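You operate a simulated robot arm through the tools that you are given. There is no shell and no other tool.

You run a simulated robot arm. Do the job below in one go: nothing can be reset, and whatever is moved stays where it is left.

TASK
Switch the plate off and take the warmed jar to the drip paper.
Fine: heat knob back to 30 C, thermometer into the black holder, jar on the paper's half by the cup stand. Set down upright: orange thermometer, blue-lid resin jar.

The check looks at the end state, three seconds after you hand in, the way a careful person would. Anything else that was tipped, shoved, dropped, spilled or broken makes it a failure. Lids that push on must go on centred and level and be pressed home; caps that screw on are set level and turned clockwise until they are tight.

THE ROBOT
A 7-joint arm with a two-finger parallel gripper, fixed in place. Base frame: the origin is on the floor under the middle of its stand, x ahead of it, y to its left, z up. Readings come in m, degrees, newtons and seconds.
It reaches about 1.372 m from its shoulder. Its first joint turns from -149.0 to 149.0 degrees. Payload 3.43 kg.
The TCP is the grasp point between the finger pads, 0.03 m short of the fingertips. In the tool frame z runs along the fingers and y along their closing line. The gripper opens to 0.094 m. The fingers are 0.028 m wide and 0.01 m thick; the gripper's body (0.05 by 0.096 m) begins 0.055 m behind the TCP.
Orientation is that of the tool frame in the base frame, as [roll, pitch, yaw] about the fixed x, y, z axes, in that order (R = Rz(yaw) Ry(pitch) Rx(roll)). With the fingers straight down and closing along the base's y, the tool's x points along the base's -x, its y along +y and its z along -z.

THE INTERFACE
- The arm moves only by the tool apply_moves. Its arguments are lists of equal length, an entry for each row: "slide": the shift along the base's x, y, z in m, a list of three; "angular": the turn, a rotation vector about the base's x, y, z in degrees, a list of three. In form: {"slide": [[tx, ty, tz], ...], "angular": [[ax, ay, az], ...]}. A call has 1 to 20 rows; each row is the pose to reach, as a shift and turn from the pose commanded when the call began. "grip" is the gripper command, from -1 (shut) to 1 (fully open), values between in proportion, set as the call begins (left out, the last holds). Rows are played at 5 a second. More than 0.05 m and 8.6 degrees between two rows, or a gripper value outside its range, and nothing of the call is played. A pose out of reach is approached as far as the arm can. The call stops where the force on the tool passes 50 N (or 10 N more than at its start, if that is more) or the arm is blocked; 0.2 s more then pass. The fingers move at their own pace (about 0.045 m/s each) and stop on an object; they squeeze with about 38 N. The grip force told is the motor's: it shows also when the fingers shut on nothing. Time passes only in rows, and 0.2 s behind the last, so rows that repeat a pose let the fingers close. It gives the time, the measured TCP pose, the force on the tool (base axes), the opening and the grip force at its end, in the units of the frame above (readings bear some noise), with the torque about the TCP (base axes, N m) and any sound that the robot's microphone picked up, and new pictures: "pictures" is both (left out), scene, wrist or none.
- Cameras (640 x 400 px; columns grow to the right, rows downward): "scene" is fixed at [0.2218, -0.5011, 1.6104]; the picture's right is [-0.71, -0.71, 0.00], its down [-0.51, 0.51, -0.69] and it looks along [0.48, -0.49, -0.73] (base axes); focal length 259 px, centre (320, 200). "wrist" rides on the gripper at [0.076, 0.014, -0.103] in the tool frame; the picture's right is [-0.18, 0.98, 0.00], its down [-0.75, -0.14, -0.64] and it looks along [-0.63, -0.12, 0.77] (tool axes); focal length 243 px, centre (320, 200).
- probe_pixels(camera, pixels): there is no depth. For up to 12 entries [column, row, z] of the newest picture of that camera ("zoom" is the newest enlarged one), the place [x, y] in the base frame at which the ray of that pixel passes the height z, good to about 0.003 m. The clock stands still meanwhile.
- inspect(camera, box): a new picture of the part [left, top, right, bottom] of that camera's present view, enlarged. The clock stands still meanwhile.
- job_done(): hands the job in; it is judged then, once.

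Open the gripper and draw the arm clear of the work before you hand the job in, unless the task says otherwise.

The tools are called after "Call:" as a command line: name --argument value ..., lists and objects as JSON in quotes. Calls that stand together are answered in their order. apply_moves: Moves the arm, as the interface text tells. Its arguments: {"type":"object","properties":{"slide":{"type":"array","items":{"type":"array","items":{"type":"number"}}},"angular":{"type":"array","items":{"type":"array","items":{"type":"number"}}},"grip":{"type":"number"},"pictures":{"type":"string","enum":["both","scene","wrist","none"]}},"required":["slide","angular"]} The other tools are called the same way: probe_pixels (camera, pixels) gives the place at which the rays of pixels pass given heights; inspect (camera, box) takes an enlarged picture of a part of a camera's view; job_done () hands the job in.

At the start:

```text
t: 0.0
eef_pos: [0.5132, -0.8452, 1.2259]
orientation: [180.0, 0.0, 180.0]
contact_force: [0.2, 0.2, -0.1]
torque: [0.03, 0.03, 0.0]
gripper_width: 0.094
gripper_force: 0.1
```

scene: 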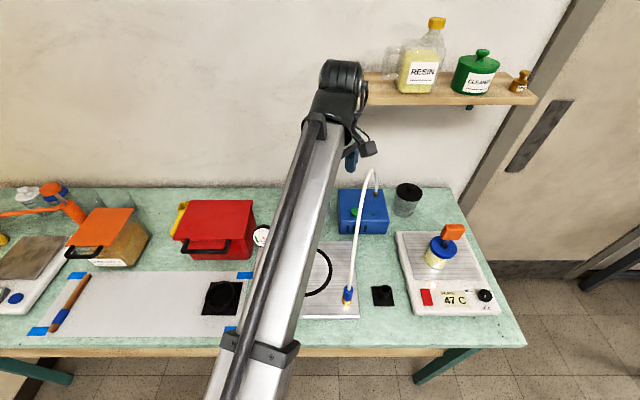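
wrist: 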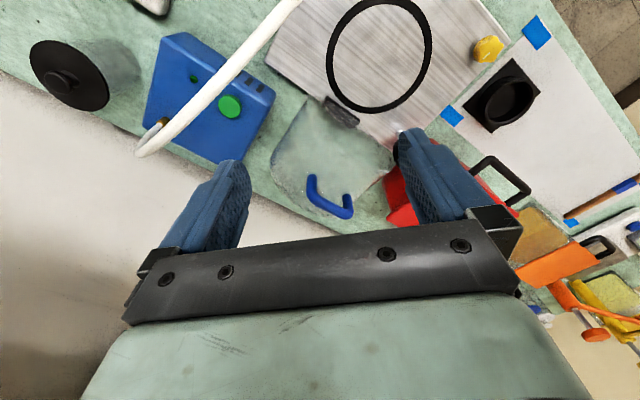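

I begin by enlarging the scene around the hot plate (about 440,270) and the drip paper (about 150,300) to identify the parts.

Call:
inspect --camera "scene" --box '[340, 170, 540, 330]'

Call:
inspect --camera "scene" --box '[0, 170, 280, 350]'

Call:
inspect --camera "wrist" --box '[0, 0, 640, 240]'

```text
2.50 times, centred on (440, 250) of scene
```

zoom: 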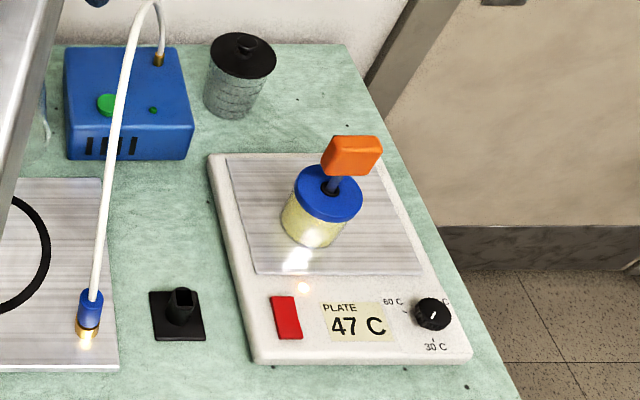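

```text
2.22 times, centred on (140, 260) of scene
```

zoom: 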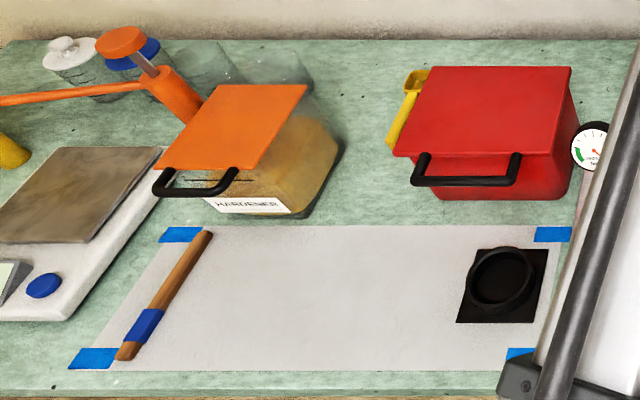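

```text
1.00 times, centred on (320, 120) of wrist (not enlarged: the box is as wide or as high as the picture)
```

zoom: 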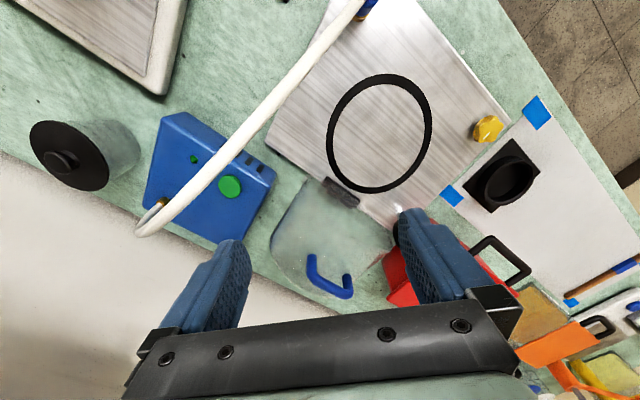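

The 47 C plate has the knob at (485,295), the jar with blue lid and orange thermometer at (441,250), the square black holder at (383,295), and the cup stand on the paper at (222,297). I probe matching points in both cameras to find the bench height.

Call:
probe_pixels --camera "scene" --pixels '[[243, 276, 0.7], [243, 276, 0.8], [243, 276, 0.9], [407, 187, 0.8], [407, 187, 0.9], [407, 187, 1.0]]'

Call:
probe_pixels --camera "wrist" --pixels '[[452, 197, 0.7], [452, 197, 0.8], [452, 197, 0.9], [62, 160, 0.8], [62, 160, 0.9], [62, 160, 1.0]]'

```text
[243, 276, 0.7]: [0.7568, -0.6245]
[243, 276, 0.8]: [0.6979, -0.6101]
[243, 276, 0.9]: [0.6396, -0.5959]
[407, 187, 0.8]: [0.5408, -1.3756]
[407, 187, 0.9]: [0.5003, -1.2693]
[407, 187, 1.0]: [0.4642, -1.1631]
```

```text
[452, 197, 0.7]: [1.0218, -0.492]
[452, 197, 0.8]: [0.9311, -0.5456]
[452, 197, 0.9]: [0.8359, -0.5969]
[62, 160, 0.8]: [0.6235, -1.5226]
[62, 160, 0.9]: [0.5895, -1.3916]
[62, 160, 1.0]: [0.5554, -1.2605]
```

The inspect view of the wrist was shifted by 80 rows, so tape matches are wrist (452,115)↔scene (243,276), giving a bench height near 0.84. I probe the important items in the scene near that height.

Call:
probe_pixels --camera "scene" --pixels '[[485, 295, 0.9], [441, 244, 0.98], [437, 265, 0.89], [383, 300, 0.84], [385, 290, 0.88], [222, 297, 0.85], [430, 297, 0.89], [454, 231, 1.05], [82, 276, 0.84], [37, 331, 0.84], [230, 330, 0.84], [243, 276, 0.84]]'

Call:
probe_pixels --camera "wrist" --pixels '[[452, 115, 0.82], [452, 115, 0.84], [452, 115, 0.86], [537, 33, 0.84], [500, 97, 0.85], [62, 78, 0.9], [62, 78, 0.95]]'

```text
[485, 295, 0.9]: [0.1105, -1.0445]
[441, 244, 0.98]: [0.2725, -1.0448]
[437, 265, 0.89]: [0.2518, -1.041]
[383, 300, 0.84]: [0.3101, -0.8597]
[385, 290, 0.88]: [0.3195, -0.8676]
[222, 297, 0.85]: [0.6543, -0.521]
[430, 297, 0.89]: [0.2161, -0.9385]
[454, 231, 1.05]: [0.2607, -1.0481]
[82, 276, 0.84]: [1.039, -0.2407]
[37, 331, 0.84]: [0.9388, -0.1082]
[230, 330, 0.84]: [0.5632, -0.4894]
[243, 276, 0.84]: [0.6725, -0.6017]
```

```text
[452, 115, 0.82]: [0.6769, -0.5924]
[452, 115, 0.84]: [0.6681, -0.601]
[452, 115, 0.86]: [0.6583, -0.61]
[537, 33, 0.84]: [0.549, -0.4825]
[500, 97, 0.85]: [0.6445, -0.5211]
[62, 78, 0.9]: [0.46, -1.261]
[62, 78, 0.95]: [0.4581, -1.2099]
```

Bench lies around z=0.835; the plate jar is near (0.26,-1.04) and the knob near (0.11,-1.04). I raise the arm and move over so that the wrist camera looks at the plate from above.

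Call:
apply_moves --slide '[[0, 0, 0.04], [0, 0, 0.08], [-0.04, -0.01, 0.1], [-0.08, -0.02, 0.1], [-0.12, -0.03, 0.1], [-0.16, -0.04, 0.1], [-0.2, -0.05, 0.1], [-0.24, -0.06, 0.1], [-0.28, -0.07, 0.1], [-0.32, -0.08, 0.1], [-0.36, -0.09, 0.1], [-0.4, -0.1, 0.1], [-0.4, -0.1, 0.1]]' --angular '[[0, 0, 0], [0, 0, 0], [0, 0, 0], [0, 0, 0], [0, 0, 0], [0, 0, 0], [0, 0, 0], [0, 0, 0], [0, 0, 0], [0, 0, 0], [0, 0, 0], [0, 0, 0], [0, 0, 0]]'

```text
t: 2.8
eef_pos: [0.1121, -0.958, 1.3037]
orientation: [-177.2, 0.2, -180.0]
contact_force: [-0.2, 0.0, 0.6]
torque: [0.0, 0.0, -0.01]
gripper_width: 0.0942
gripper_force: 0.0
out of reach, approached as far as the arm can: row 2, 3, 4, 5, 6, 7, 8, 9, 10, 11, 12, 13
```

scene: 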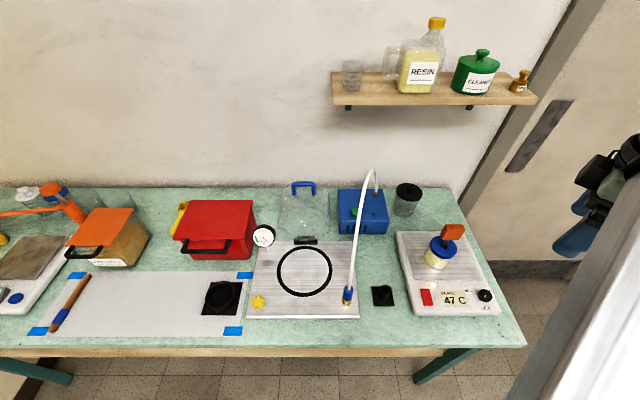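
wrist: 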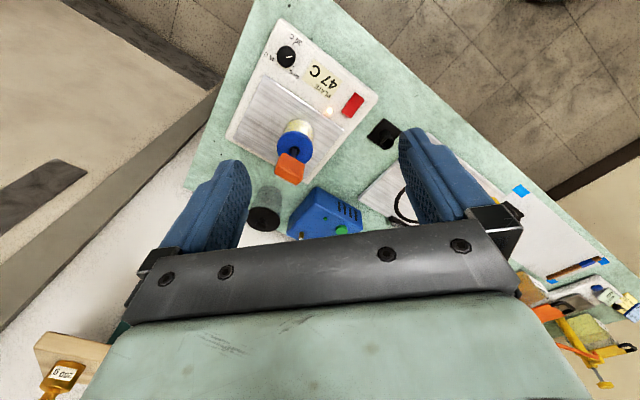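

The plate is in the wrist view (about 300,110) and the work area is now unblocked in the scene view. I enlarge both.

Call:
inspect --camera "wrist" --box '[200, 10, 420, 210]'

Call:
inspect --camera "scene" --box '[380, 210, 520, 330]'

Call:
inspect --camera "scene" --box '[180, 160, 420, 340]'

```text
2.00 times, centred on (310, 110) of wrist
```

zoom: 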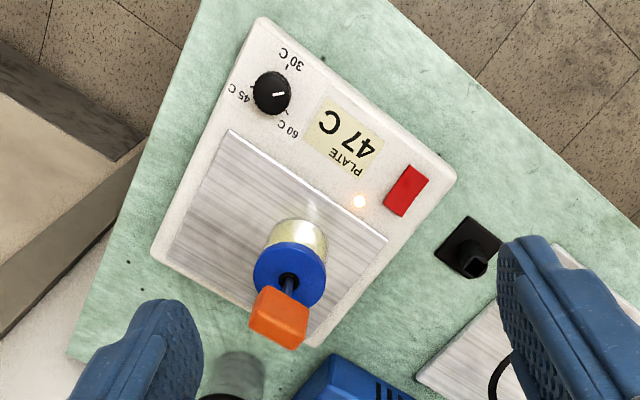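

```text
3.33 times, centred on (450, 270) of scene
```

zoom: 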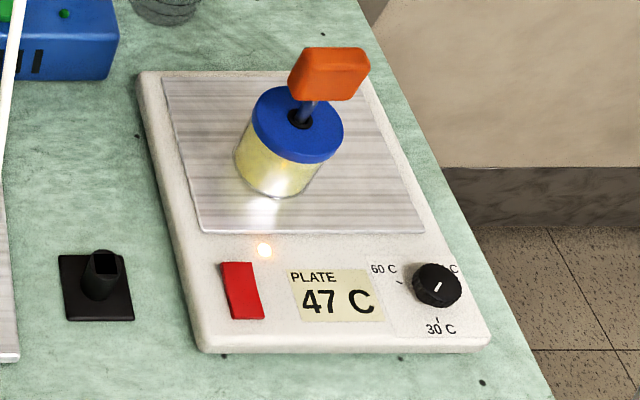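

```text
2.22 times, centred on (300, 250) of scene
```

zoom: 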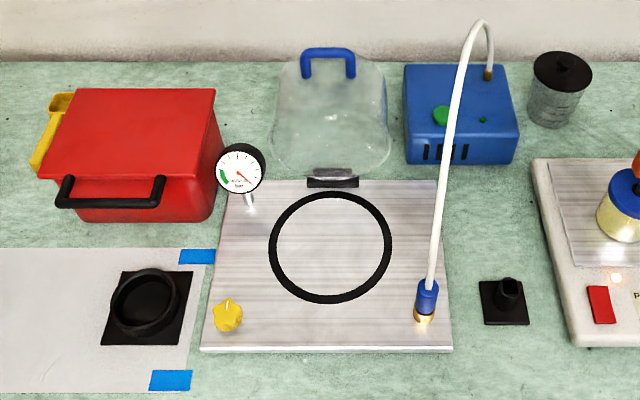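

The lamp by the red switch (wrist zoom 360,202) glows, so the plate is on, and the knob has 30/45/60 C ticks. I lower toward the knob for a closer look at the knob and switch.

Call:
apply_moves --slide '[[0, 0, -0.04], [0, 0, -0.08], [-0.02, -0.02, -0.12], [-0.04, -0.04, -0.16], [-0.06, -0.06, -0.2], [-0.08, -0.075, -0.24], [-0.083, -0.075, -0.25]]' --angular '[[0, 0, 0], [0, 0, 0], [0, 0, 0], [0, 0, 0], [0, 0, 0], [0, 0, 0], [0, 0, 0]]'

```text
t: 4.4
eef_pos: [0.032, -1.0311, 1.0542]
orientation: [-179.9, 0.0, 179.9]
contact_force: [-0.4, -0.1, 0.3]
torque: [0.0, -0.02, 0.01]
gripper_width: 0.0942
gripper_force: 0.1
```

scene: 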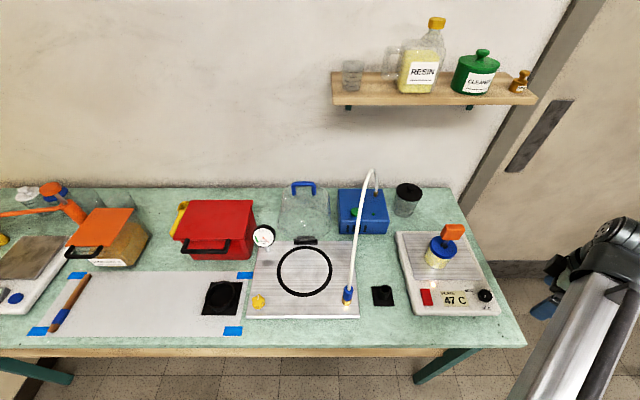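
wrist: 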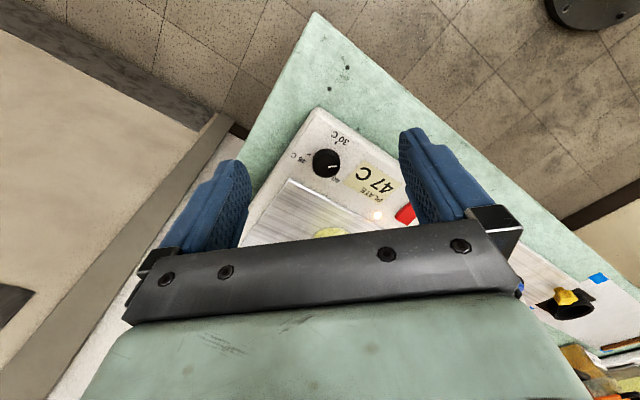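

The knob is at (326,163) in the wrist view. I enlarge it and the switch.

Call:
inspect --camera "wrist" --box '[270, 110, 400, 200]'

Call:
inspect --camera "wrist" --box '[350, 170, 430, 240]'

Call:
inspect --camera "scene" --box '[410, 280, 505, 320]'

```text
4.44 times, centred on (335, 155) of wrist
```

zoom: 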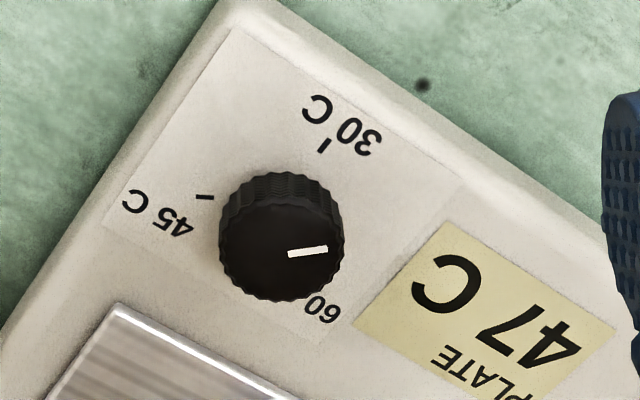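

```text
5.71 times, centred on (390, 205) of wrist
```

zoom: 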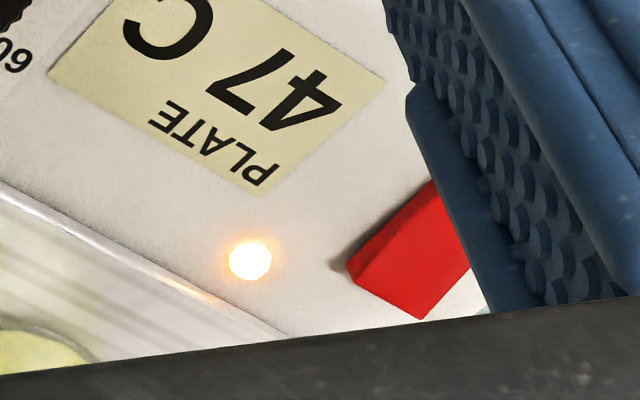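

```text
6.74 times, centred on (458, 300) of scene
```

zoom: 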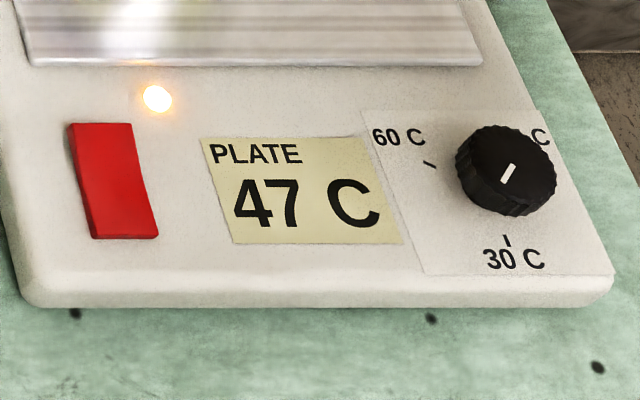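

I probe the knob ticks, pointer ends and switch corners in both cameras to fix heights and angles.

Call:
probe_pixels --camera "wrist" --pixels '[[335.7, 142.8, 0.86], [335.7, 142.8, 0.88], [309.1, 154.3, 0.86], [309.1, 154.3, 0.88], [327.8, 167.4, 0.88], [336.8, 166.0, 0.88], [327.8, 167.4, 0.9], [336.8, 166.0, 0.9], [326.3, 163.0, 0.9], [326.3, 163.0, 0.88]]'

Call:
probe_pixels --camera "scene" --pixels '[[485.7, 305.9, 0.86], [485.7, 305.9, 0.88], [474.3, 294.7, 0.86], [474.3, 294.7, 0.88], [485.0, 297.3, 0.88], [486.8, 294.8, 0.88], [485.0, 297.3, 0.9], [486.8, 294.8, 0.9], [485.9, 294.5, 0.9], [485.9, 294.5, 0.88]]'

```text
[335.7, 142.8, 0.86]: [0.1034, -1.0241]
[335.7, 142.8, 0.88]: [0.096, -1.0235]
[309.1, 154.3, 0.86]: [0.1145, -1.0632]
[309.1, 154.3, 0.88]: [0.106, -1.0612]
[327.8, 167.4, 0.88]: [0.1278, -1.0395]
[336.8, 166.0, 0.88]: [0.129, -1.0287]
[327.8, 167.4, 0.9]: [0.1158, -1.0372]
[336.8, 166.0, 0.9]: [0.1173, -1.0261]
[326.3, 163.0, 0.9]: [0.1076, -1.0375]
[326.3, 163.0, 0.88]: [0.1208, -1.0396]
```

```text
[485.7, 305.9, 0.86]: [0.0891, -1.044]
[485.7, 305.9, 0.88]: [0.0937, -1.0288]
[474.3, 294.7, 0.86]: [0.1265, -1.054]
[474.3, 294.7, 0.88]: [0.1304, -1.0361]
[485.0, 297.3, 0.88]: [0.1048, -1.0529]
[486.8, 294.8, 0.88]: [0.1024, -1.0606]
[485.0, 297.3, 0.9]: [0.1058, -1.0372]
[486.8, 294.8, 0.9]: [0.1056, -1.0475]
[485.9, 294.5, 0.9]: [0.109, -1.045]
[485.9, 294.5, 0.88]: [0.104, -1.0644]
```

The ticks fit a circle centred near (0.110,-1.039) on a panel at z≈0.885, with 30 C at the near side (135°), and the white pointer seems about 45° clockwise of it. I move over the knob for a close look before gripping.

Call:
apply_moves --slide '[[0.03, -0.003, -0.01], [0.06, -0.006, -0.03], [0.078, -0.008, -0.05], [0.078, -0.008, -0.074], [0.078, -0.008, -0.074]]' --angular '[[0, 0, 0], [0, 0, 0], [0, 0, 0], [0, 0, 0], [0, 0, 0]]'

Call:
inspect --camera "wrist" --box '[240, 100, 400, 220]'

```text
t: 5.6
eef_pos: [0.1112, -1.0384, 0.9795]
orientation: [-180.0, 0.0, 179.9]
contact_force: [0.0, 0.7, -0.2]
torque: [-0.02, -0.01, 0.01]
gripper_width: 0.0939
gripper_force: 0.1
```

scene: 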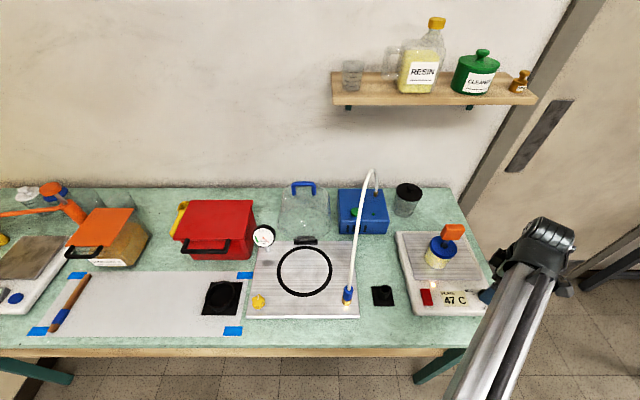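
wrist: 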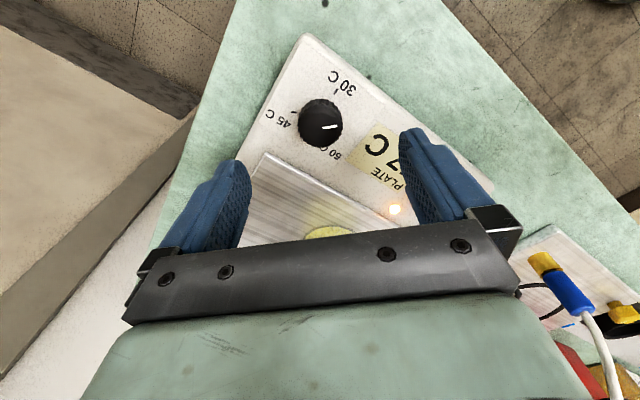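

```text
3.33 times, centred on (320, 160) of wrist
```

zoom: 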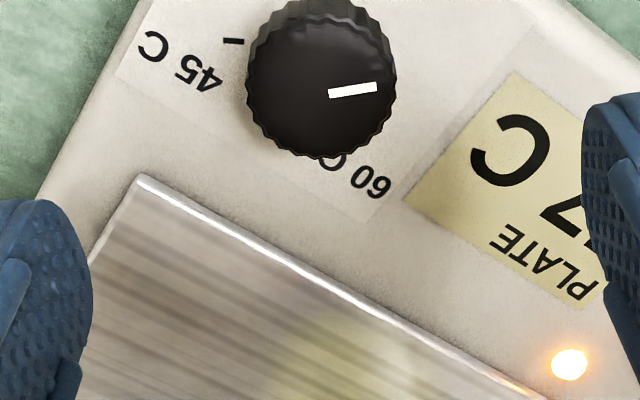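

The pointer (zoom 328–377, 90) points at about 88° in the base frame, while the 30 C tick is at about 135°, so roughly 47° counter-clockwise seen from above. I half-close to 6 cm and lower onto the knob, watching the force.

Call:
apply_moves --slide '[[-0.0014, -0.0008, -0.02], [-0.0014, -0.0008, -0.04], [-0.0014, -0.0008, -0.05], [-0.0014, -0.0008, -0.0575], [-0.0014, -0.0008, -0.0575]]' --angular '[[0, 0, 0], [0, 0, 0], [0, 0, 0], [0, 0, 0], [0, 0, 0]]' --grip 0.28

Call:
inspect --camera "wrist" --box '[220, 80, 420, 230]'

```text
t: 6.8
eef_pos: [0.1071, -1.0407, 0.92]
orientation: [-180.0, 0.0, -180.0]
contact_force: [0.4, -0.2, -0.7]
torque: [-0.01, 0.03, -0.03]
gripper_width: 0.0604
gripper_force: 0.1
```

scene: 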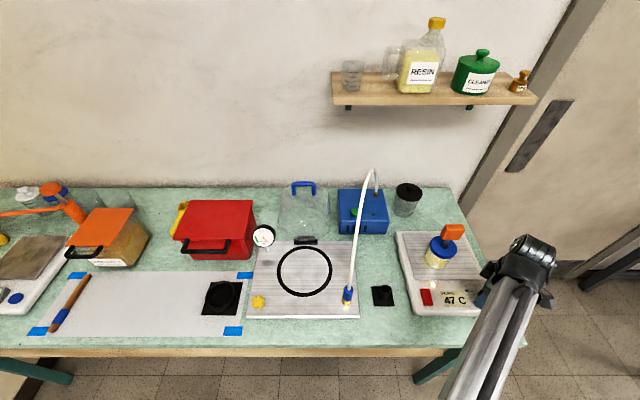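
wrist: 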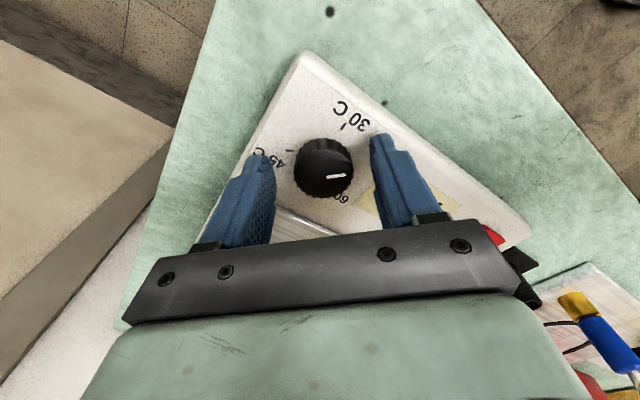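

```text
2.67 times, centred on (320, 155) of wrist
```

zoom: 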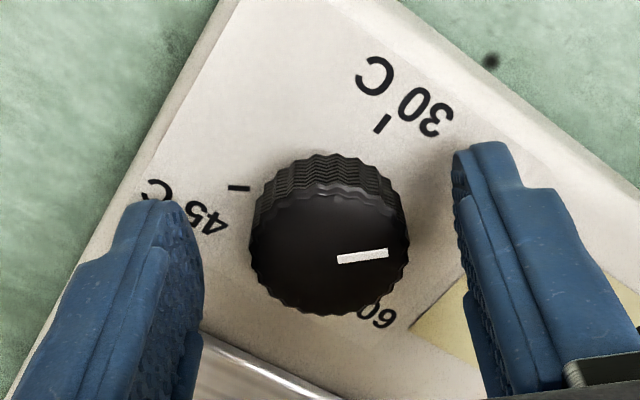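

The knob sits between the fingers, about 2 mm off in +x/+y (zoom centre 329,247). I correct that, drop 2 mm and close on it.

Call:
apply_moves --slide '[[0.002, 0.002, -0.002], [0.002, 0.002, -0.002]]' --angular '[[0, 0, 0], [0, 0, 0]]' --grip 0.28 --pictures "none"

Call:
apply_moves --slide '[[0, 0, 0], [0, 0, 0], [0, 0, 0], [0, 0, 0], [0, 0, 0]]' --angular '[[0, 0, 0], [0, 0, 0], [0, 0, 0], [0, 0, 0], [0, 0, 0]]' --grip -1 --pictures "wrist"

```text
t: 7.4
eef_pos: [0.1104, -1.0379, 0.919]
orientation: [180.0, -0.1, 179.9]
contact_force: [0.2, -0.5, 0.4]
torque: [0.04, 0.0, -0.01]
gripper_width: 0.0604
gripper_force: 0.1
```

```text
t: 8.6
eef_pos: [0.1105, -1.0378, 0.9181]
orientation: [180.0, 0.0, -180.0]
contact_force: [-0.4, 2.8, -1.0]
torque: [0.02, -0.02, -0.03]
gripper_width: 0.0331
gripper_force: 44.9
```

wrist: 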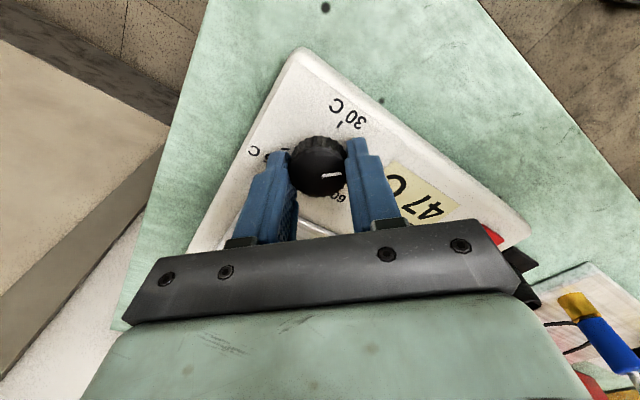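

The fingers hold the knob at 33 mm. I turn it a first 16° counter-clockwise seen from above and check torque and picture.

Call:
apply_moves --slide '[[0, 0, 0], [0, 0, 0], [0, 0, 0], [0, 0, 0]]' --angular '[[0, 0, 4], [0, 0, 8], [0, 0, 12], [0, 0, 16]]' --pictures "wrist"

Call:
inspect --camera "wrist" --box '[250, 100, 410, 220]'

Call:
inspect --camera "scene" --box '[410, 280, 505, 320]'

```text
t: 9.6
eef_pos: [0.1103, -1.0373, 0.918]
orientation: [179.9, 0.0, -163.9]
contact_force: [-1.3, 12.8, -9.2]
torque: [-0.42, 0.52, -0.01]
gripper_width: 0.0327
gripper_force: 45.0
```

wrist: 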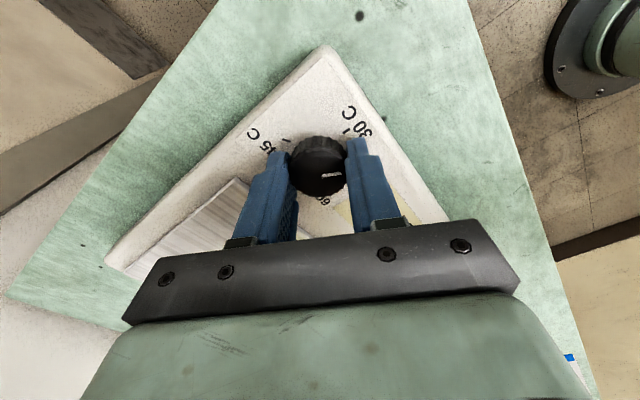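

```text
3.33 times, centred on (330, 160) of wrist
```

zoom: 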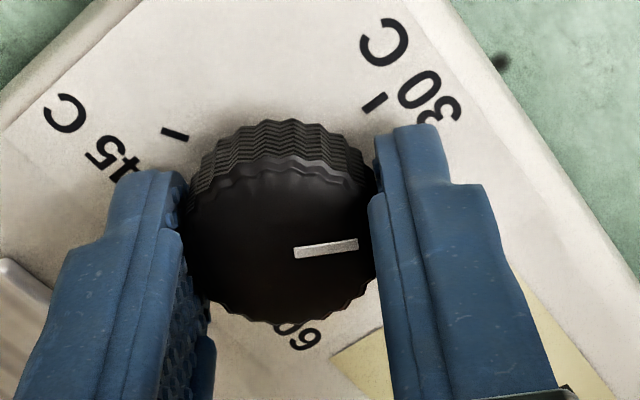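

```text
6.74 times, centred on (458, 300) of scene
```

zoom: 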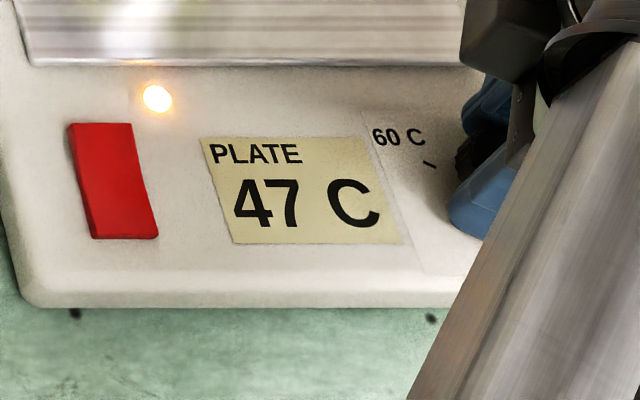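

The knob turns freely with the gripper (pointer kept its place relative to the fingers), so the short way is open. I turn a further 28° counter-clockwise.

Call:
apply_moves --slide '[[0, 0, 0], [0, 0, 0], [0, 0, 0], [0, 0, 0], [0, 0, 0], [0, 0, 0]]' --angular '[[0, 0, 5], [0, 0, 10], [0, 0, 15], [0, 0, 20], [0, 0, 25], [0, 0, 28]]' --pictures "wrist"

Call:
inspect --camera "wrist" --box '[250, 100, 410, 220]'

```text
t: 11.0
eef_pos: [0.1082, -1.0369, 0.9191]
orientation: [179.8, 0.2, -136.0]
contact_force: [-4.4, 27.8, -21.3]
torque: [-0.51, 0.57, -0.05]
gripper_width: 0.0329
gripper_force: 45.1
```

wrist: 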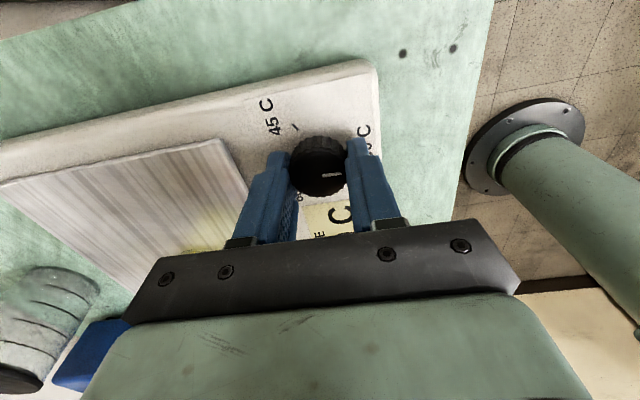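

```text
3.33 times, centred on (330, 160) of wrist
```

zoom: 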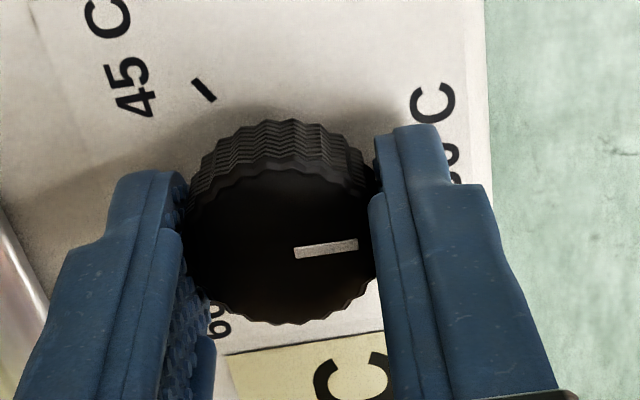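

The pointer now appears close to the 30 C tick, though a side load of 28 N has built up. I open to release the knob and check the pointer alignment.

Call:
apply_moves --slide '[[0, 0, 0], [0, 0, 0], [0, 0, 0], [0, 0, 0.02], [0, 0, 0.04], [0, 0, 0.06]]' --angular '[[0, 0, 0], [0, 0, 0], [0, 0, 0], [0, 0, 0], [0, 0, 0], [0, 0, 0]]' --grip 0.28 --pictures "wrist"

Call:
inspect --camera "wrist" --box '[250, 60, 410, 180]'

```text
t: 12.4
eef_pos: [0.1087, -1.037, 0.9802]
orientation: [-179.9, 0.0, -136.1]
contact_force: [-0.9, 0.9, 0.1]
torque: [0.03, 0.0, -0.03]
gripper_width: 0.0603
gripper_force: 0.0
```

wrist: 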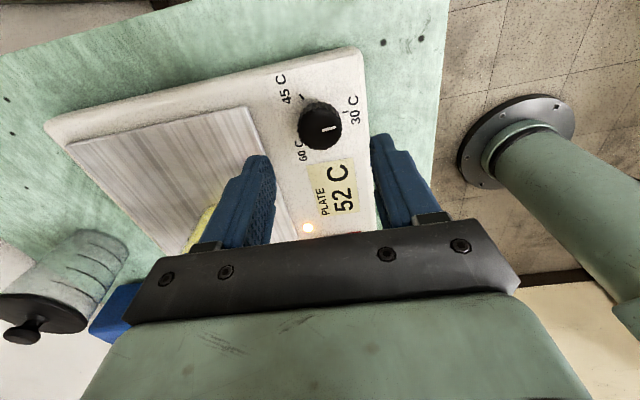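

```text
3.33 times, centred on (330, 120) of wrist
```

zoom: 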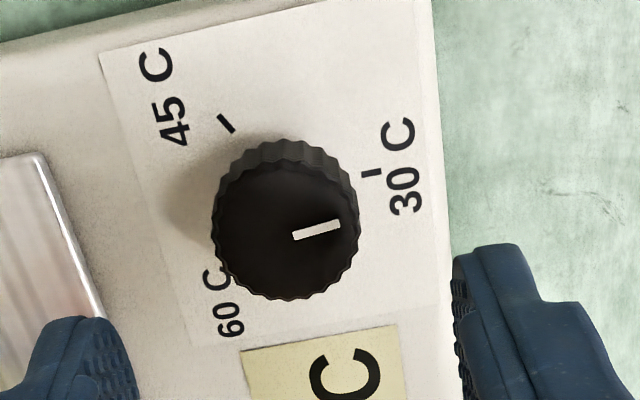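

The display changed from 47 to 52 C while the white line came to the 30 C tick, so I must learn what the display follows. I wait a few seconds without moving and look again.

Call:
apply_moves --slide '[[0, 0, 0], [0, 0, 0], [0, 0, 0], [0, 0, 0], [0, 0, 0], [0, 0, 0], [0, 0, 0], [0, 0, 0], [0, 0, 0], [0, 0, 0], [0, 0, 0], [0, 0, 0], [0, 0, 0], [0, 0, 0], [0, 0, 0]]' --angular '[[0, 0, 0], [0, 0, 0], [0, 0, 0], [0, 0, 0], [0, 0, 0], [0, 0, 0], [0, 0, 0], [0, 0, 0], [0, 0, 0], [0, 0, 0], [0, 0, 0], [0, 0, 0], [0, 0, 0], [0, 0, 0], [0, 0, 0]]'

Call:
inspect --camera "wrist" --box '[270, 70, 390, 230]'

```text
t: 15.6
eef_pos: [0.1081, -1.0376, 0.9814]
orientation: [180.0, 0.0, -136.1]
contact_force: [-0.3, -0.2, -0.1]
torque: [0.01, 0.02, -0.01]
gripper_width: 0.0604
gripper_force: 0.1
```

scene: 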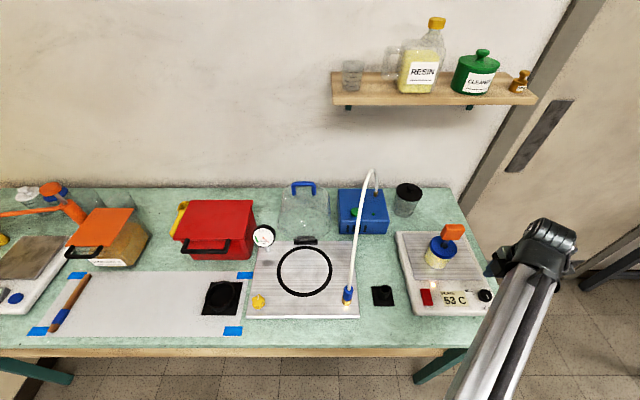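
wrist: 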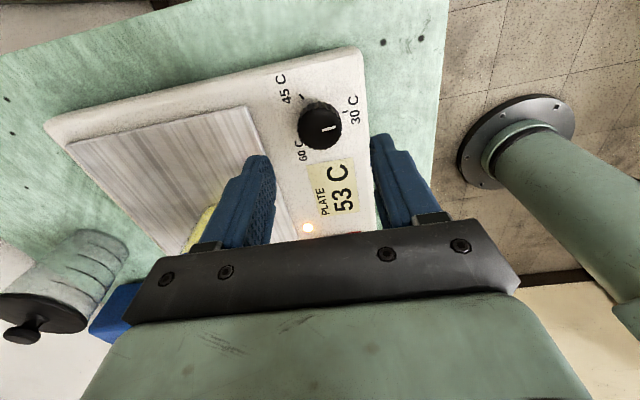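

```text
2.50 times, centred on (330, 150) of wrist
```

zoom: 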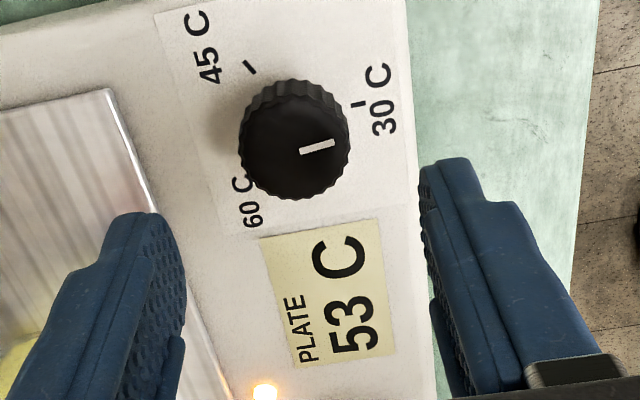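

The display settles at 53 C after a 44° counter-clockwise turn from 47 C, which suggests it follows the knob at about 8° per degree C with counter-clockwise meaning hotter, so the white line may not be the true pointer. I wait while rotating the open gripper counter-clockwise (clear above the knob) so that I can later turn the knob clockwise over a long arc.

Call:
apply_moves --slide '[[0, 0, 0], [0, 0, 0], [0, 0, 0], [0, 0, 0], [0, 0, 0], [0, 0, 0], [0, 0, 0], [0, 0, 0], [0, 0, 0]]' --angular '[[0, 0, 5], [0, 0, 10], [0, 0, 15], [0, 0, 20], [0, 0, 25], [0, 0, 30], [0, 0, 35], [0, 0, 40], [0, 0, 40]]'

Call:
inspect --camera "scene" --box '[410, 280, 505, 320]'

Call:
inspect --camera "wrist" --box '[240, 60, 400, 240]'

```text
t: 17.6
eef_pos: [0.1098, -1.038, 0.9801]
orientation: [179.9, 0.0, -96.0]
contact_force: [0.7, 0.6, -0.7]
torque: [0.02, 0.02, 0.0]
gripper_width: 0.0601
gripper_force: 0.0
```

scene: 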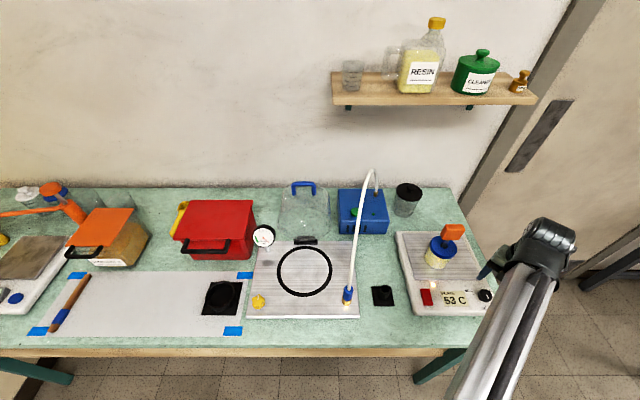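
wrist: 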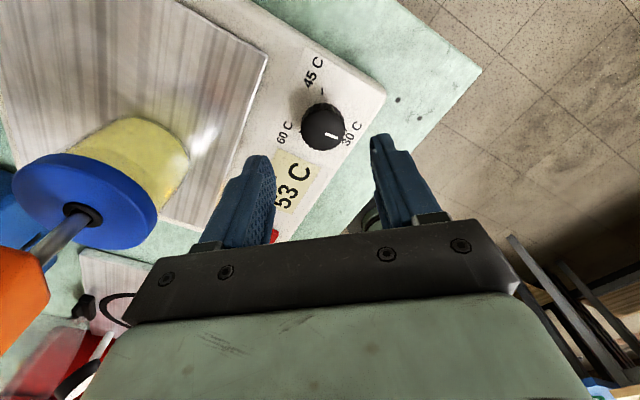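

```text
6.74 times, centred on (458, 300) of scene
```

zoom: 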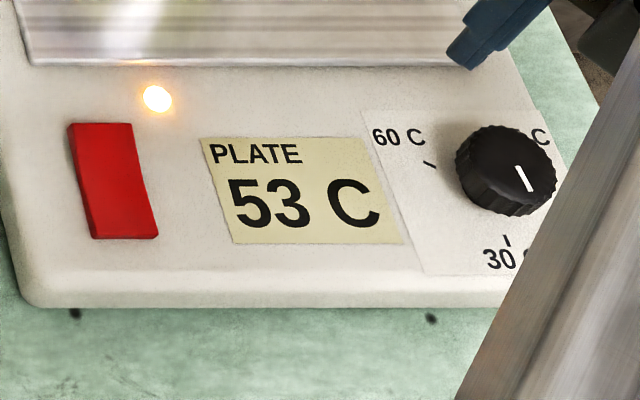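

```text
2.22 times, centred on (320, 150) of wrist
```

zoom: 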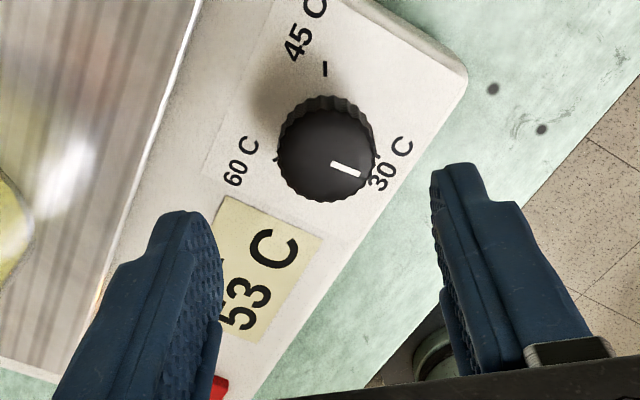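

The display stays at 53 C. I measure the white line and ticks precisely from this enlarged wrist view.

Call:
probe_pixels --camera "zoom" --pixels '[[332, 163, 0.905], [360, 174, 0.905], [325, 70, 0.886], [277, 158, 0.886], [380, 156, 0.886], [322, 150, 0.905]]'

Call:
inspect --camera "scene" --box '[465, 280, 505, 310]'

```text
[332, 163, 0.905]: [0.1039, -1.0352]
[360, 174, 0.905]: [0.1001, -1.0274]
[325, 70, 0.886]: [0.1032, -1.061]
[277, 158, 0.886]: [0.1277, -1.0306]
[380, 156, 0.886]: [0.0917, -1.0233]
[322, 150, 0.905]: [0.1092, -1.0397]
```

```text
13.33 times, centred on (485, 295) of scene
```

zoom: 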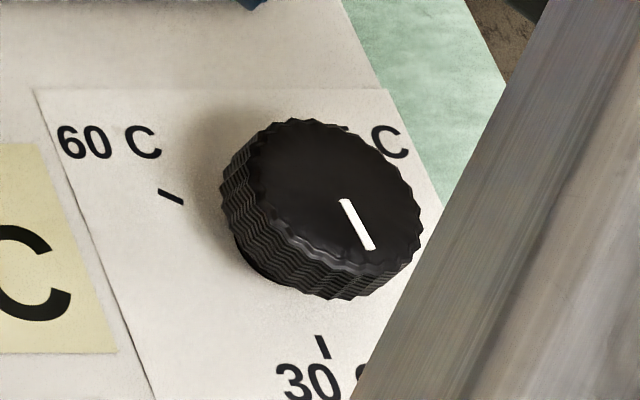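

I probe the same features in this sharper scene enlargement.

Call:
probe_pixels --camera "zoom" --pixels '[[345, 202, 0.905], [372, 248, 0.905], [345, 202, 0.91], [372, 248, 0.91], [317, 338, 0.886], [326, 357, 0.886], [160, 191, 0.886], [183, 203, 0.886], [335, 190, 0.905]]'

```text
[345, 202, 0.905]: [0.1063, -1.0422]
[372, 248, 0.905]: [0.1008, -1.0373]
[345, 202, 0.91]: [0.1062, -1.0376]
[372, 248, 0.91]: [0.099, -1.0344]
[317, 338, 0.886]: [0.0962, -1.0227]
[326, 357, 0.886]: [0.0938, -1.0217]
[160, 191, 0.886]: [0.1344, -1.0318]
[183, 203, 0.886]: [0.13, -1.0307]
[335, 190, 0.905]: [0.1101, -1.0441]
```

The white line lies along the 30 C tick within my accuracy, yet the display reads 53 C steadily; initial line at about 95° with 47 C fits a scale read from the opposite end. I regrip and turn clockwise, watching how the display responds before deciding.

Call:
apply_moves --slide '[[0, 0, -0.02], [0, 0, -0.04], [0, 0, -0.055], [0, 0, -0.06], [0, 0, -0.06]]' --angular '[[0, 0, 0], [0, 0, 0], [0, 0, 0], [0, 0, 0], [0, 0, 0]]' --grip 0.28 --pictures "wrist"

Call:
apply_moves --slide '[[0, 0, 0], [0, 0, 0], [0, 0, 0], [0, 0, 0]]' --angular '[[0, 0, 0], [0, 0, 0], [0, 0, 0], [0, 0, 0]]' --grip -1 --pictures "none"

```text
t: 18.8
eef_pos: [0.1107, -1.0373, 0.9212]
orientation: [180.0, 0.1, -95.9]
contact_force: [0.3, 0.5, -0.5]
torque: [-0.01, -0.03, 0.01]
gripper_width: 0.0604
gripper_force: 0.1
```

wrist: 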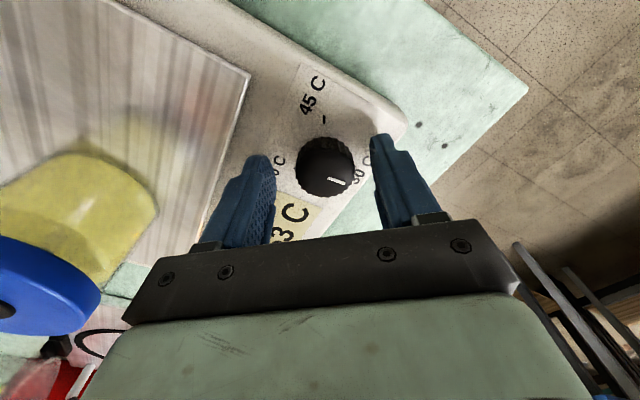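

```text
t: 19.8
eef_pos: [0.108, -1.0381, 0.9204]
orientation: [179.7, 0.1, -96.2]
contact_force: [-23.4, 3.4, -3.3]
torque: [-0.14, 0.04, 0.03]
gripper_width: 0.0325
gripper_force: 44.9
```

Gripping pushed the tool 2.7 mm toward -x (23 N), so the knob axis is at about (0.108,-1.0375). I shift the command to relieve that and turn clockwise 56°.

Call:
apply_moves --slide '[[-0.0025, 0.0, 0], [-0.0025, 0.0, 0], [-0.0025, 0.0, 0], [-0.0025, 0.0, 0], [-0.0025, 0.0, 0], [-0.0025, 0.0, 0], [-0.0025, 0.0, 0], [-0.0025, 0.0, 0], [-0.0025, 0.0, 0], [-0.0025, 0.0, 0]]' --angular '[[0, 0, 0], [0, 0, -7], [0, 0, -14], [0, 0, -21], [0, 0, -28], [0, 0, -35], [0, 0, -42], [0, 0, -49], [0, 0, -56], [0, 0, -56]]' --pictures "both"

Call:
inspect --camera "scene" --box '[410, 280, 505, 320]'

```text
t: 22.0
eef_pos: [0.1091, -1.0389, 0.9217]
orientation: [-180.0, 0.0, -152.1]
contact_force: [4.6, 3.6, 11.7]
torque: [-0.01, 0.45, 0.02]
gripper_width: 0.0326
gripper_force: 45.2
```

scene: 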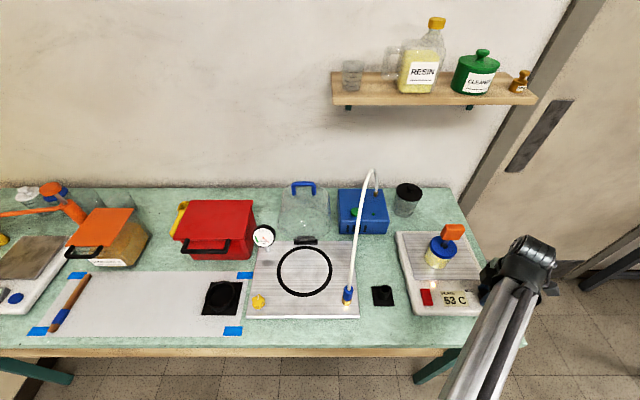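
wrist: 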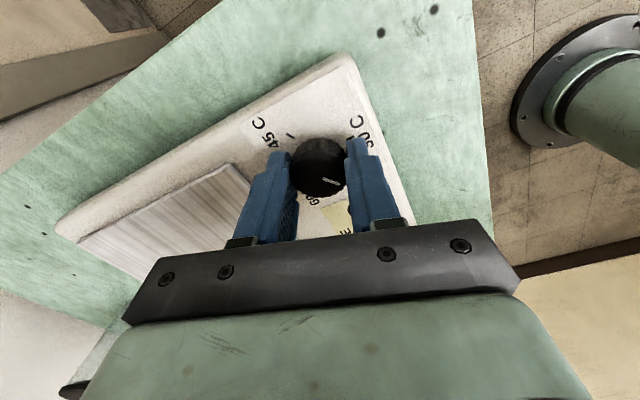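

```text
6.74 times, centred on (458, 300) of scene
```

zoom: 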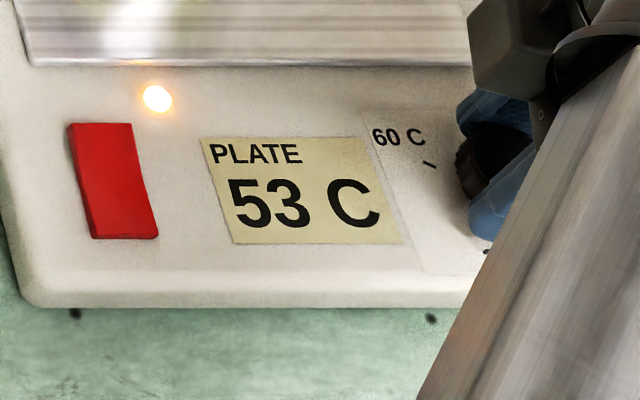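

The display still shows 53 C right after a 56° clockwise turn. I hold still for a few seconds to see whether it follows with a lag.

Call:
apply_moves --slide '[[0, 0, 0], [0, 0, 0], [0, 0, 0], [0, 0, 0], [0, 0, 0], [0, 0, 0], [0, 0, 0], [0, 0, 0], [0, 0, 0], [0, 0, 0], [0, 0, 0], [0, 0, 0]]' --angular '[[0, 0, 0], [0, 0, 0], [0, 0, 0], [0, 0, 0], [0, 0, 0], [0, 0, 0], [0, 0, 0], [0, 0, 0], [0, 0, 0], [0, 0, 0], [0, 0, 0], [0, 0, 0]]' --pictures "none"

Call:
inspect --camera "scene" --box '[410, 280, 505, 320]'

Call:
inspect --camera "wrist" --box '[250, 100, 410, 220]'

```text
t: 24.6
eef_pos: [0.109, -1.0371, 0.9214]
orientation: [-179.9, 0.1, -152.0]
contact_force: [18.0, -2.0, 20.6]
torque: [0.14, -0.34, -0.01]
gripper_width: 0.0324
gripper_force: 45.1
```

```text
6.74 times, centred on (458, 300) of scene
```

zoom: 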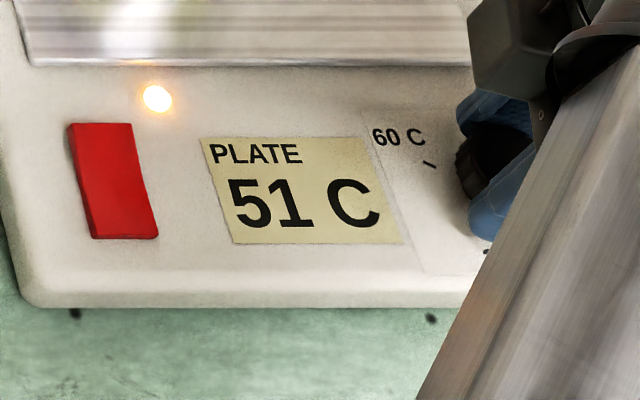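

```text
3.33 times, centred on (330, 160) of wrist
```

zoom: 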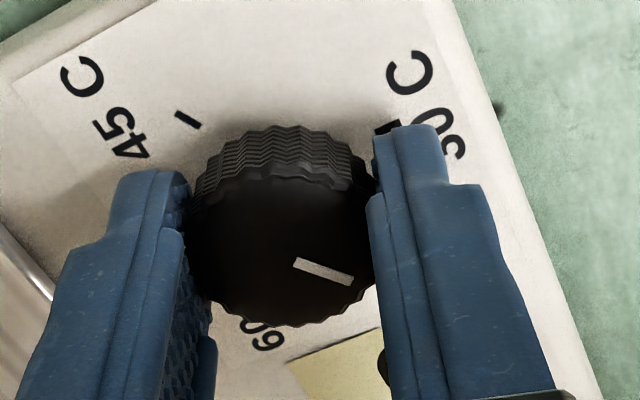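

The display lags and is dropping (51 C now). I release, lift a little, and turn the open gripper back counter-clockwise for the next clockwise stroke while the reading settles.

Call:
apply_moves --slide '[[0, 0, 0], [0, 0, 0], [0, 0, 0.03], [0, 0, 0.03], [0, 0, 0.03], [0, 0, 0.03], [0, 0, 0.03], [0, 0, 0.03], [0, 0, 0.03], [0, 0, 0.03], [0, 0, 0.03], [0, 0, 0.03], [0, 0, 0.03], [0, 0, 0.03], [0, 0, 0.03], [0, 0, 0.03]]' --angular '[[0, 0, 0], [0, 0, 0], [0, 0, 0], [0, 0, 7], [0, 0, 14], [0, 0, 21], [0, 0, 28], [0, 0, 35], [0, 0, 42], [0, 0, 49], [0, 0, 56], [0, 0, 56], [0, 0, 56], [0, 0, 56], [0, 0, 56], [0, 0, 56]]' --grip 0.28 --pictures "wrist"

Call:
inspect --camera "scene" --box '[410, 280, 505, 320]'

Call:
inspect --camera "wrist" --box '[240, 80, 400, 220]'

```text
t: 28.0
eef_pos: [0.1074, -1.0373, 0.9494]
orientation: [180.0, 0.0, -96.1]
contact_force: [0.6, -0.4, 1.0]
torque: [0.01, 0.01, 0.01]
gripper_width: 0.0604
gripper_force: 0.1
```

wrist: 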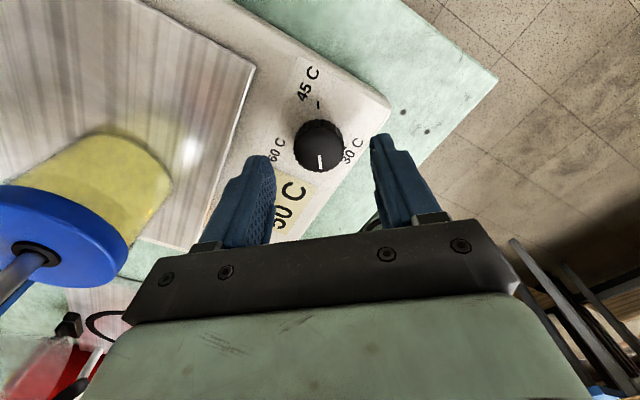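

```text
6.74 times, centred on (458, 300) of scene
```

zoom: 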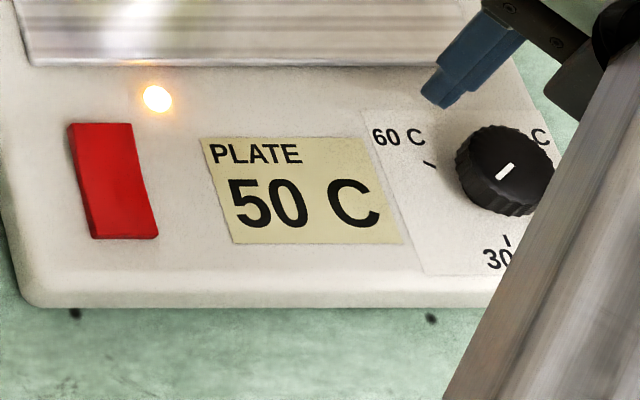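

```text
2.86 times, centred on (320, 150) of wrist
```

zoom: 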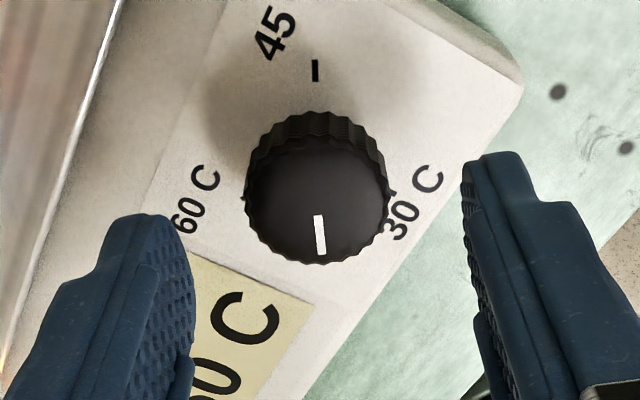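

The display keeps falling (50 C), confirming the setting follows the end of the knob opposite the white line (now near 45). I regrip and turn a further 63° clockwise, watching for a stop.

Call:
apply_moves --slide '[[0, 0, -0.015], [0, 0, -0.029], [0, 0, -0.029]]' --angular '[[0, 0, 0], [0, 0, 0], [0, 0, 0]]' --grip 0.28 --pictures "none"

Call:
apply_moves --slide '[[0, 0, 0], [0, 0, 0], [0, 0, 0], [0, 0, 0], [0, 0, 0], [0, 0, 0], [0, 0, 0], [0, 0, 0], [0, 0, 0], [0, 0, 0], [0, 0, 0], [0, 0, 0]]' --angular '[[0, 0, 0], [0, 0, 0], [0, 0, 0], [0, 0, -7], [0, 0, -14], [0, 0, -21], [0, 0, -28], [0, 0, -35], [0, 0, -42], [0, 0, -49], [0, 0, -56], [0, 0, -63]]' --grip -1 --pictures "wrist"

```text
t: 28.8
eef_pos: [0.1065, -1.038, 0.9196]
orientation: [179.9, 0.0, -96.0]
contact_force: [0.2, -0.5, 0.1]
torque: [0.01, 0.02, 0.03]
gripper_width: 0.0602
gripper_force: 0.0
```

```text
t: 31.4
eef_pos: [0.1067, -1.0377, 0.9205]
orientation: [-180.0, -0.1, -159.2]
contact_force: [2.5, 1.8, 0.1]
torque: [-0.4, -0.69, 0.02]
gripper_width: 0.0328
gripper_force: 45.8
```

wrist: 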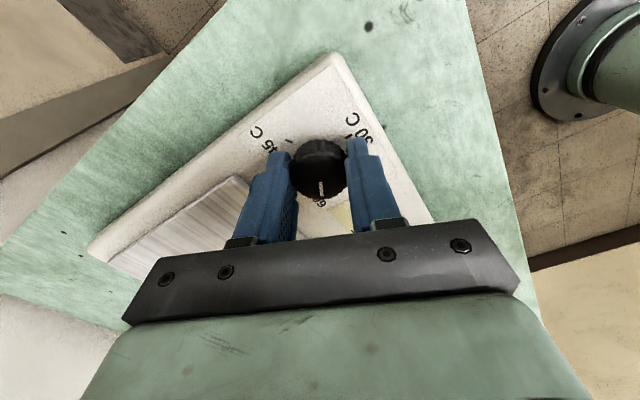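

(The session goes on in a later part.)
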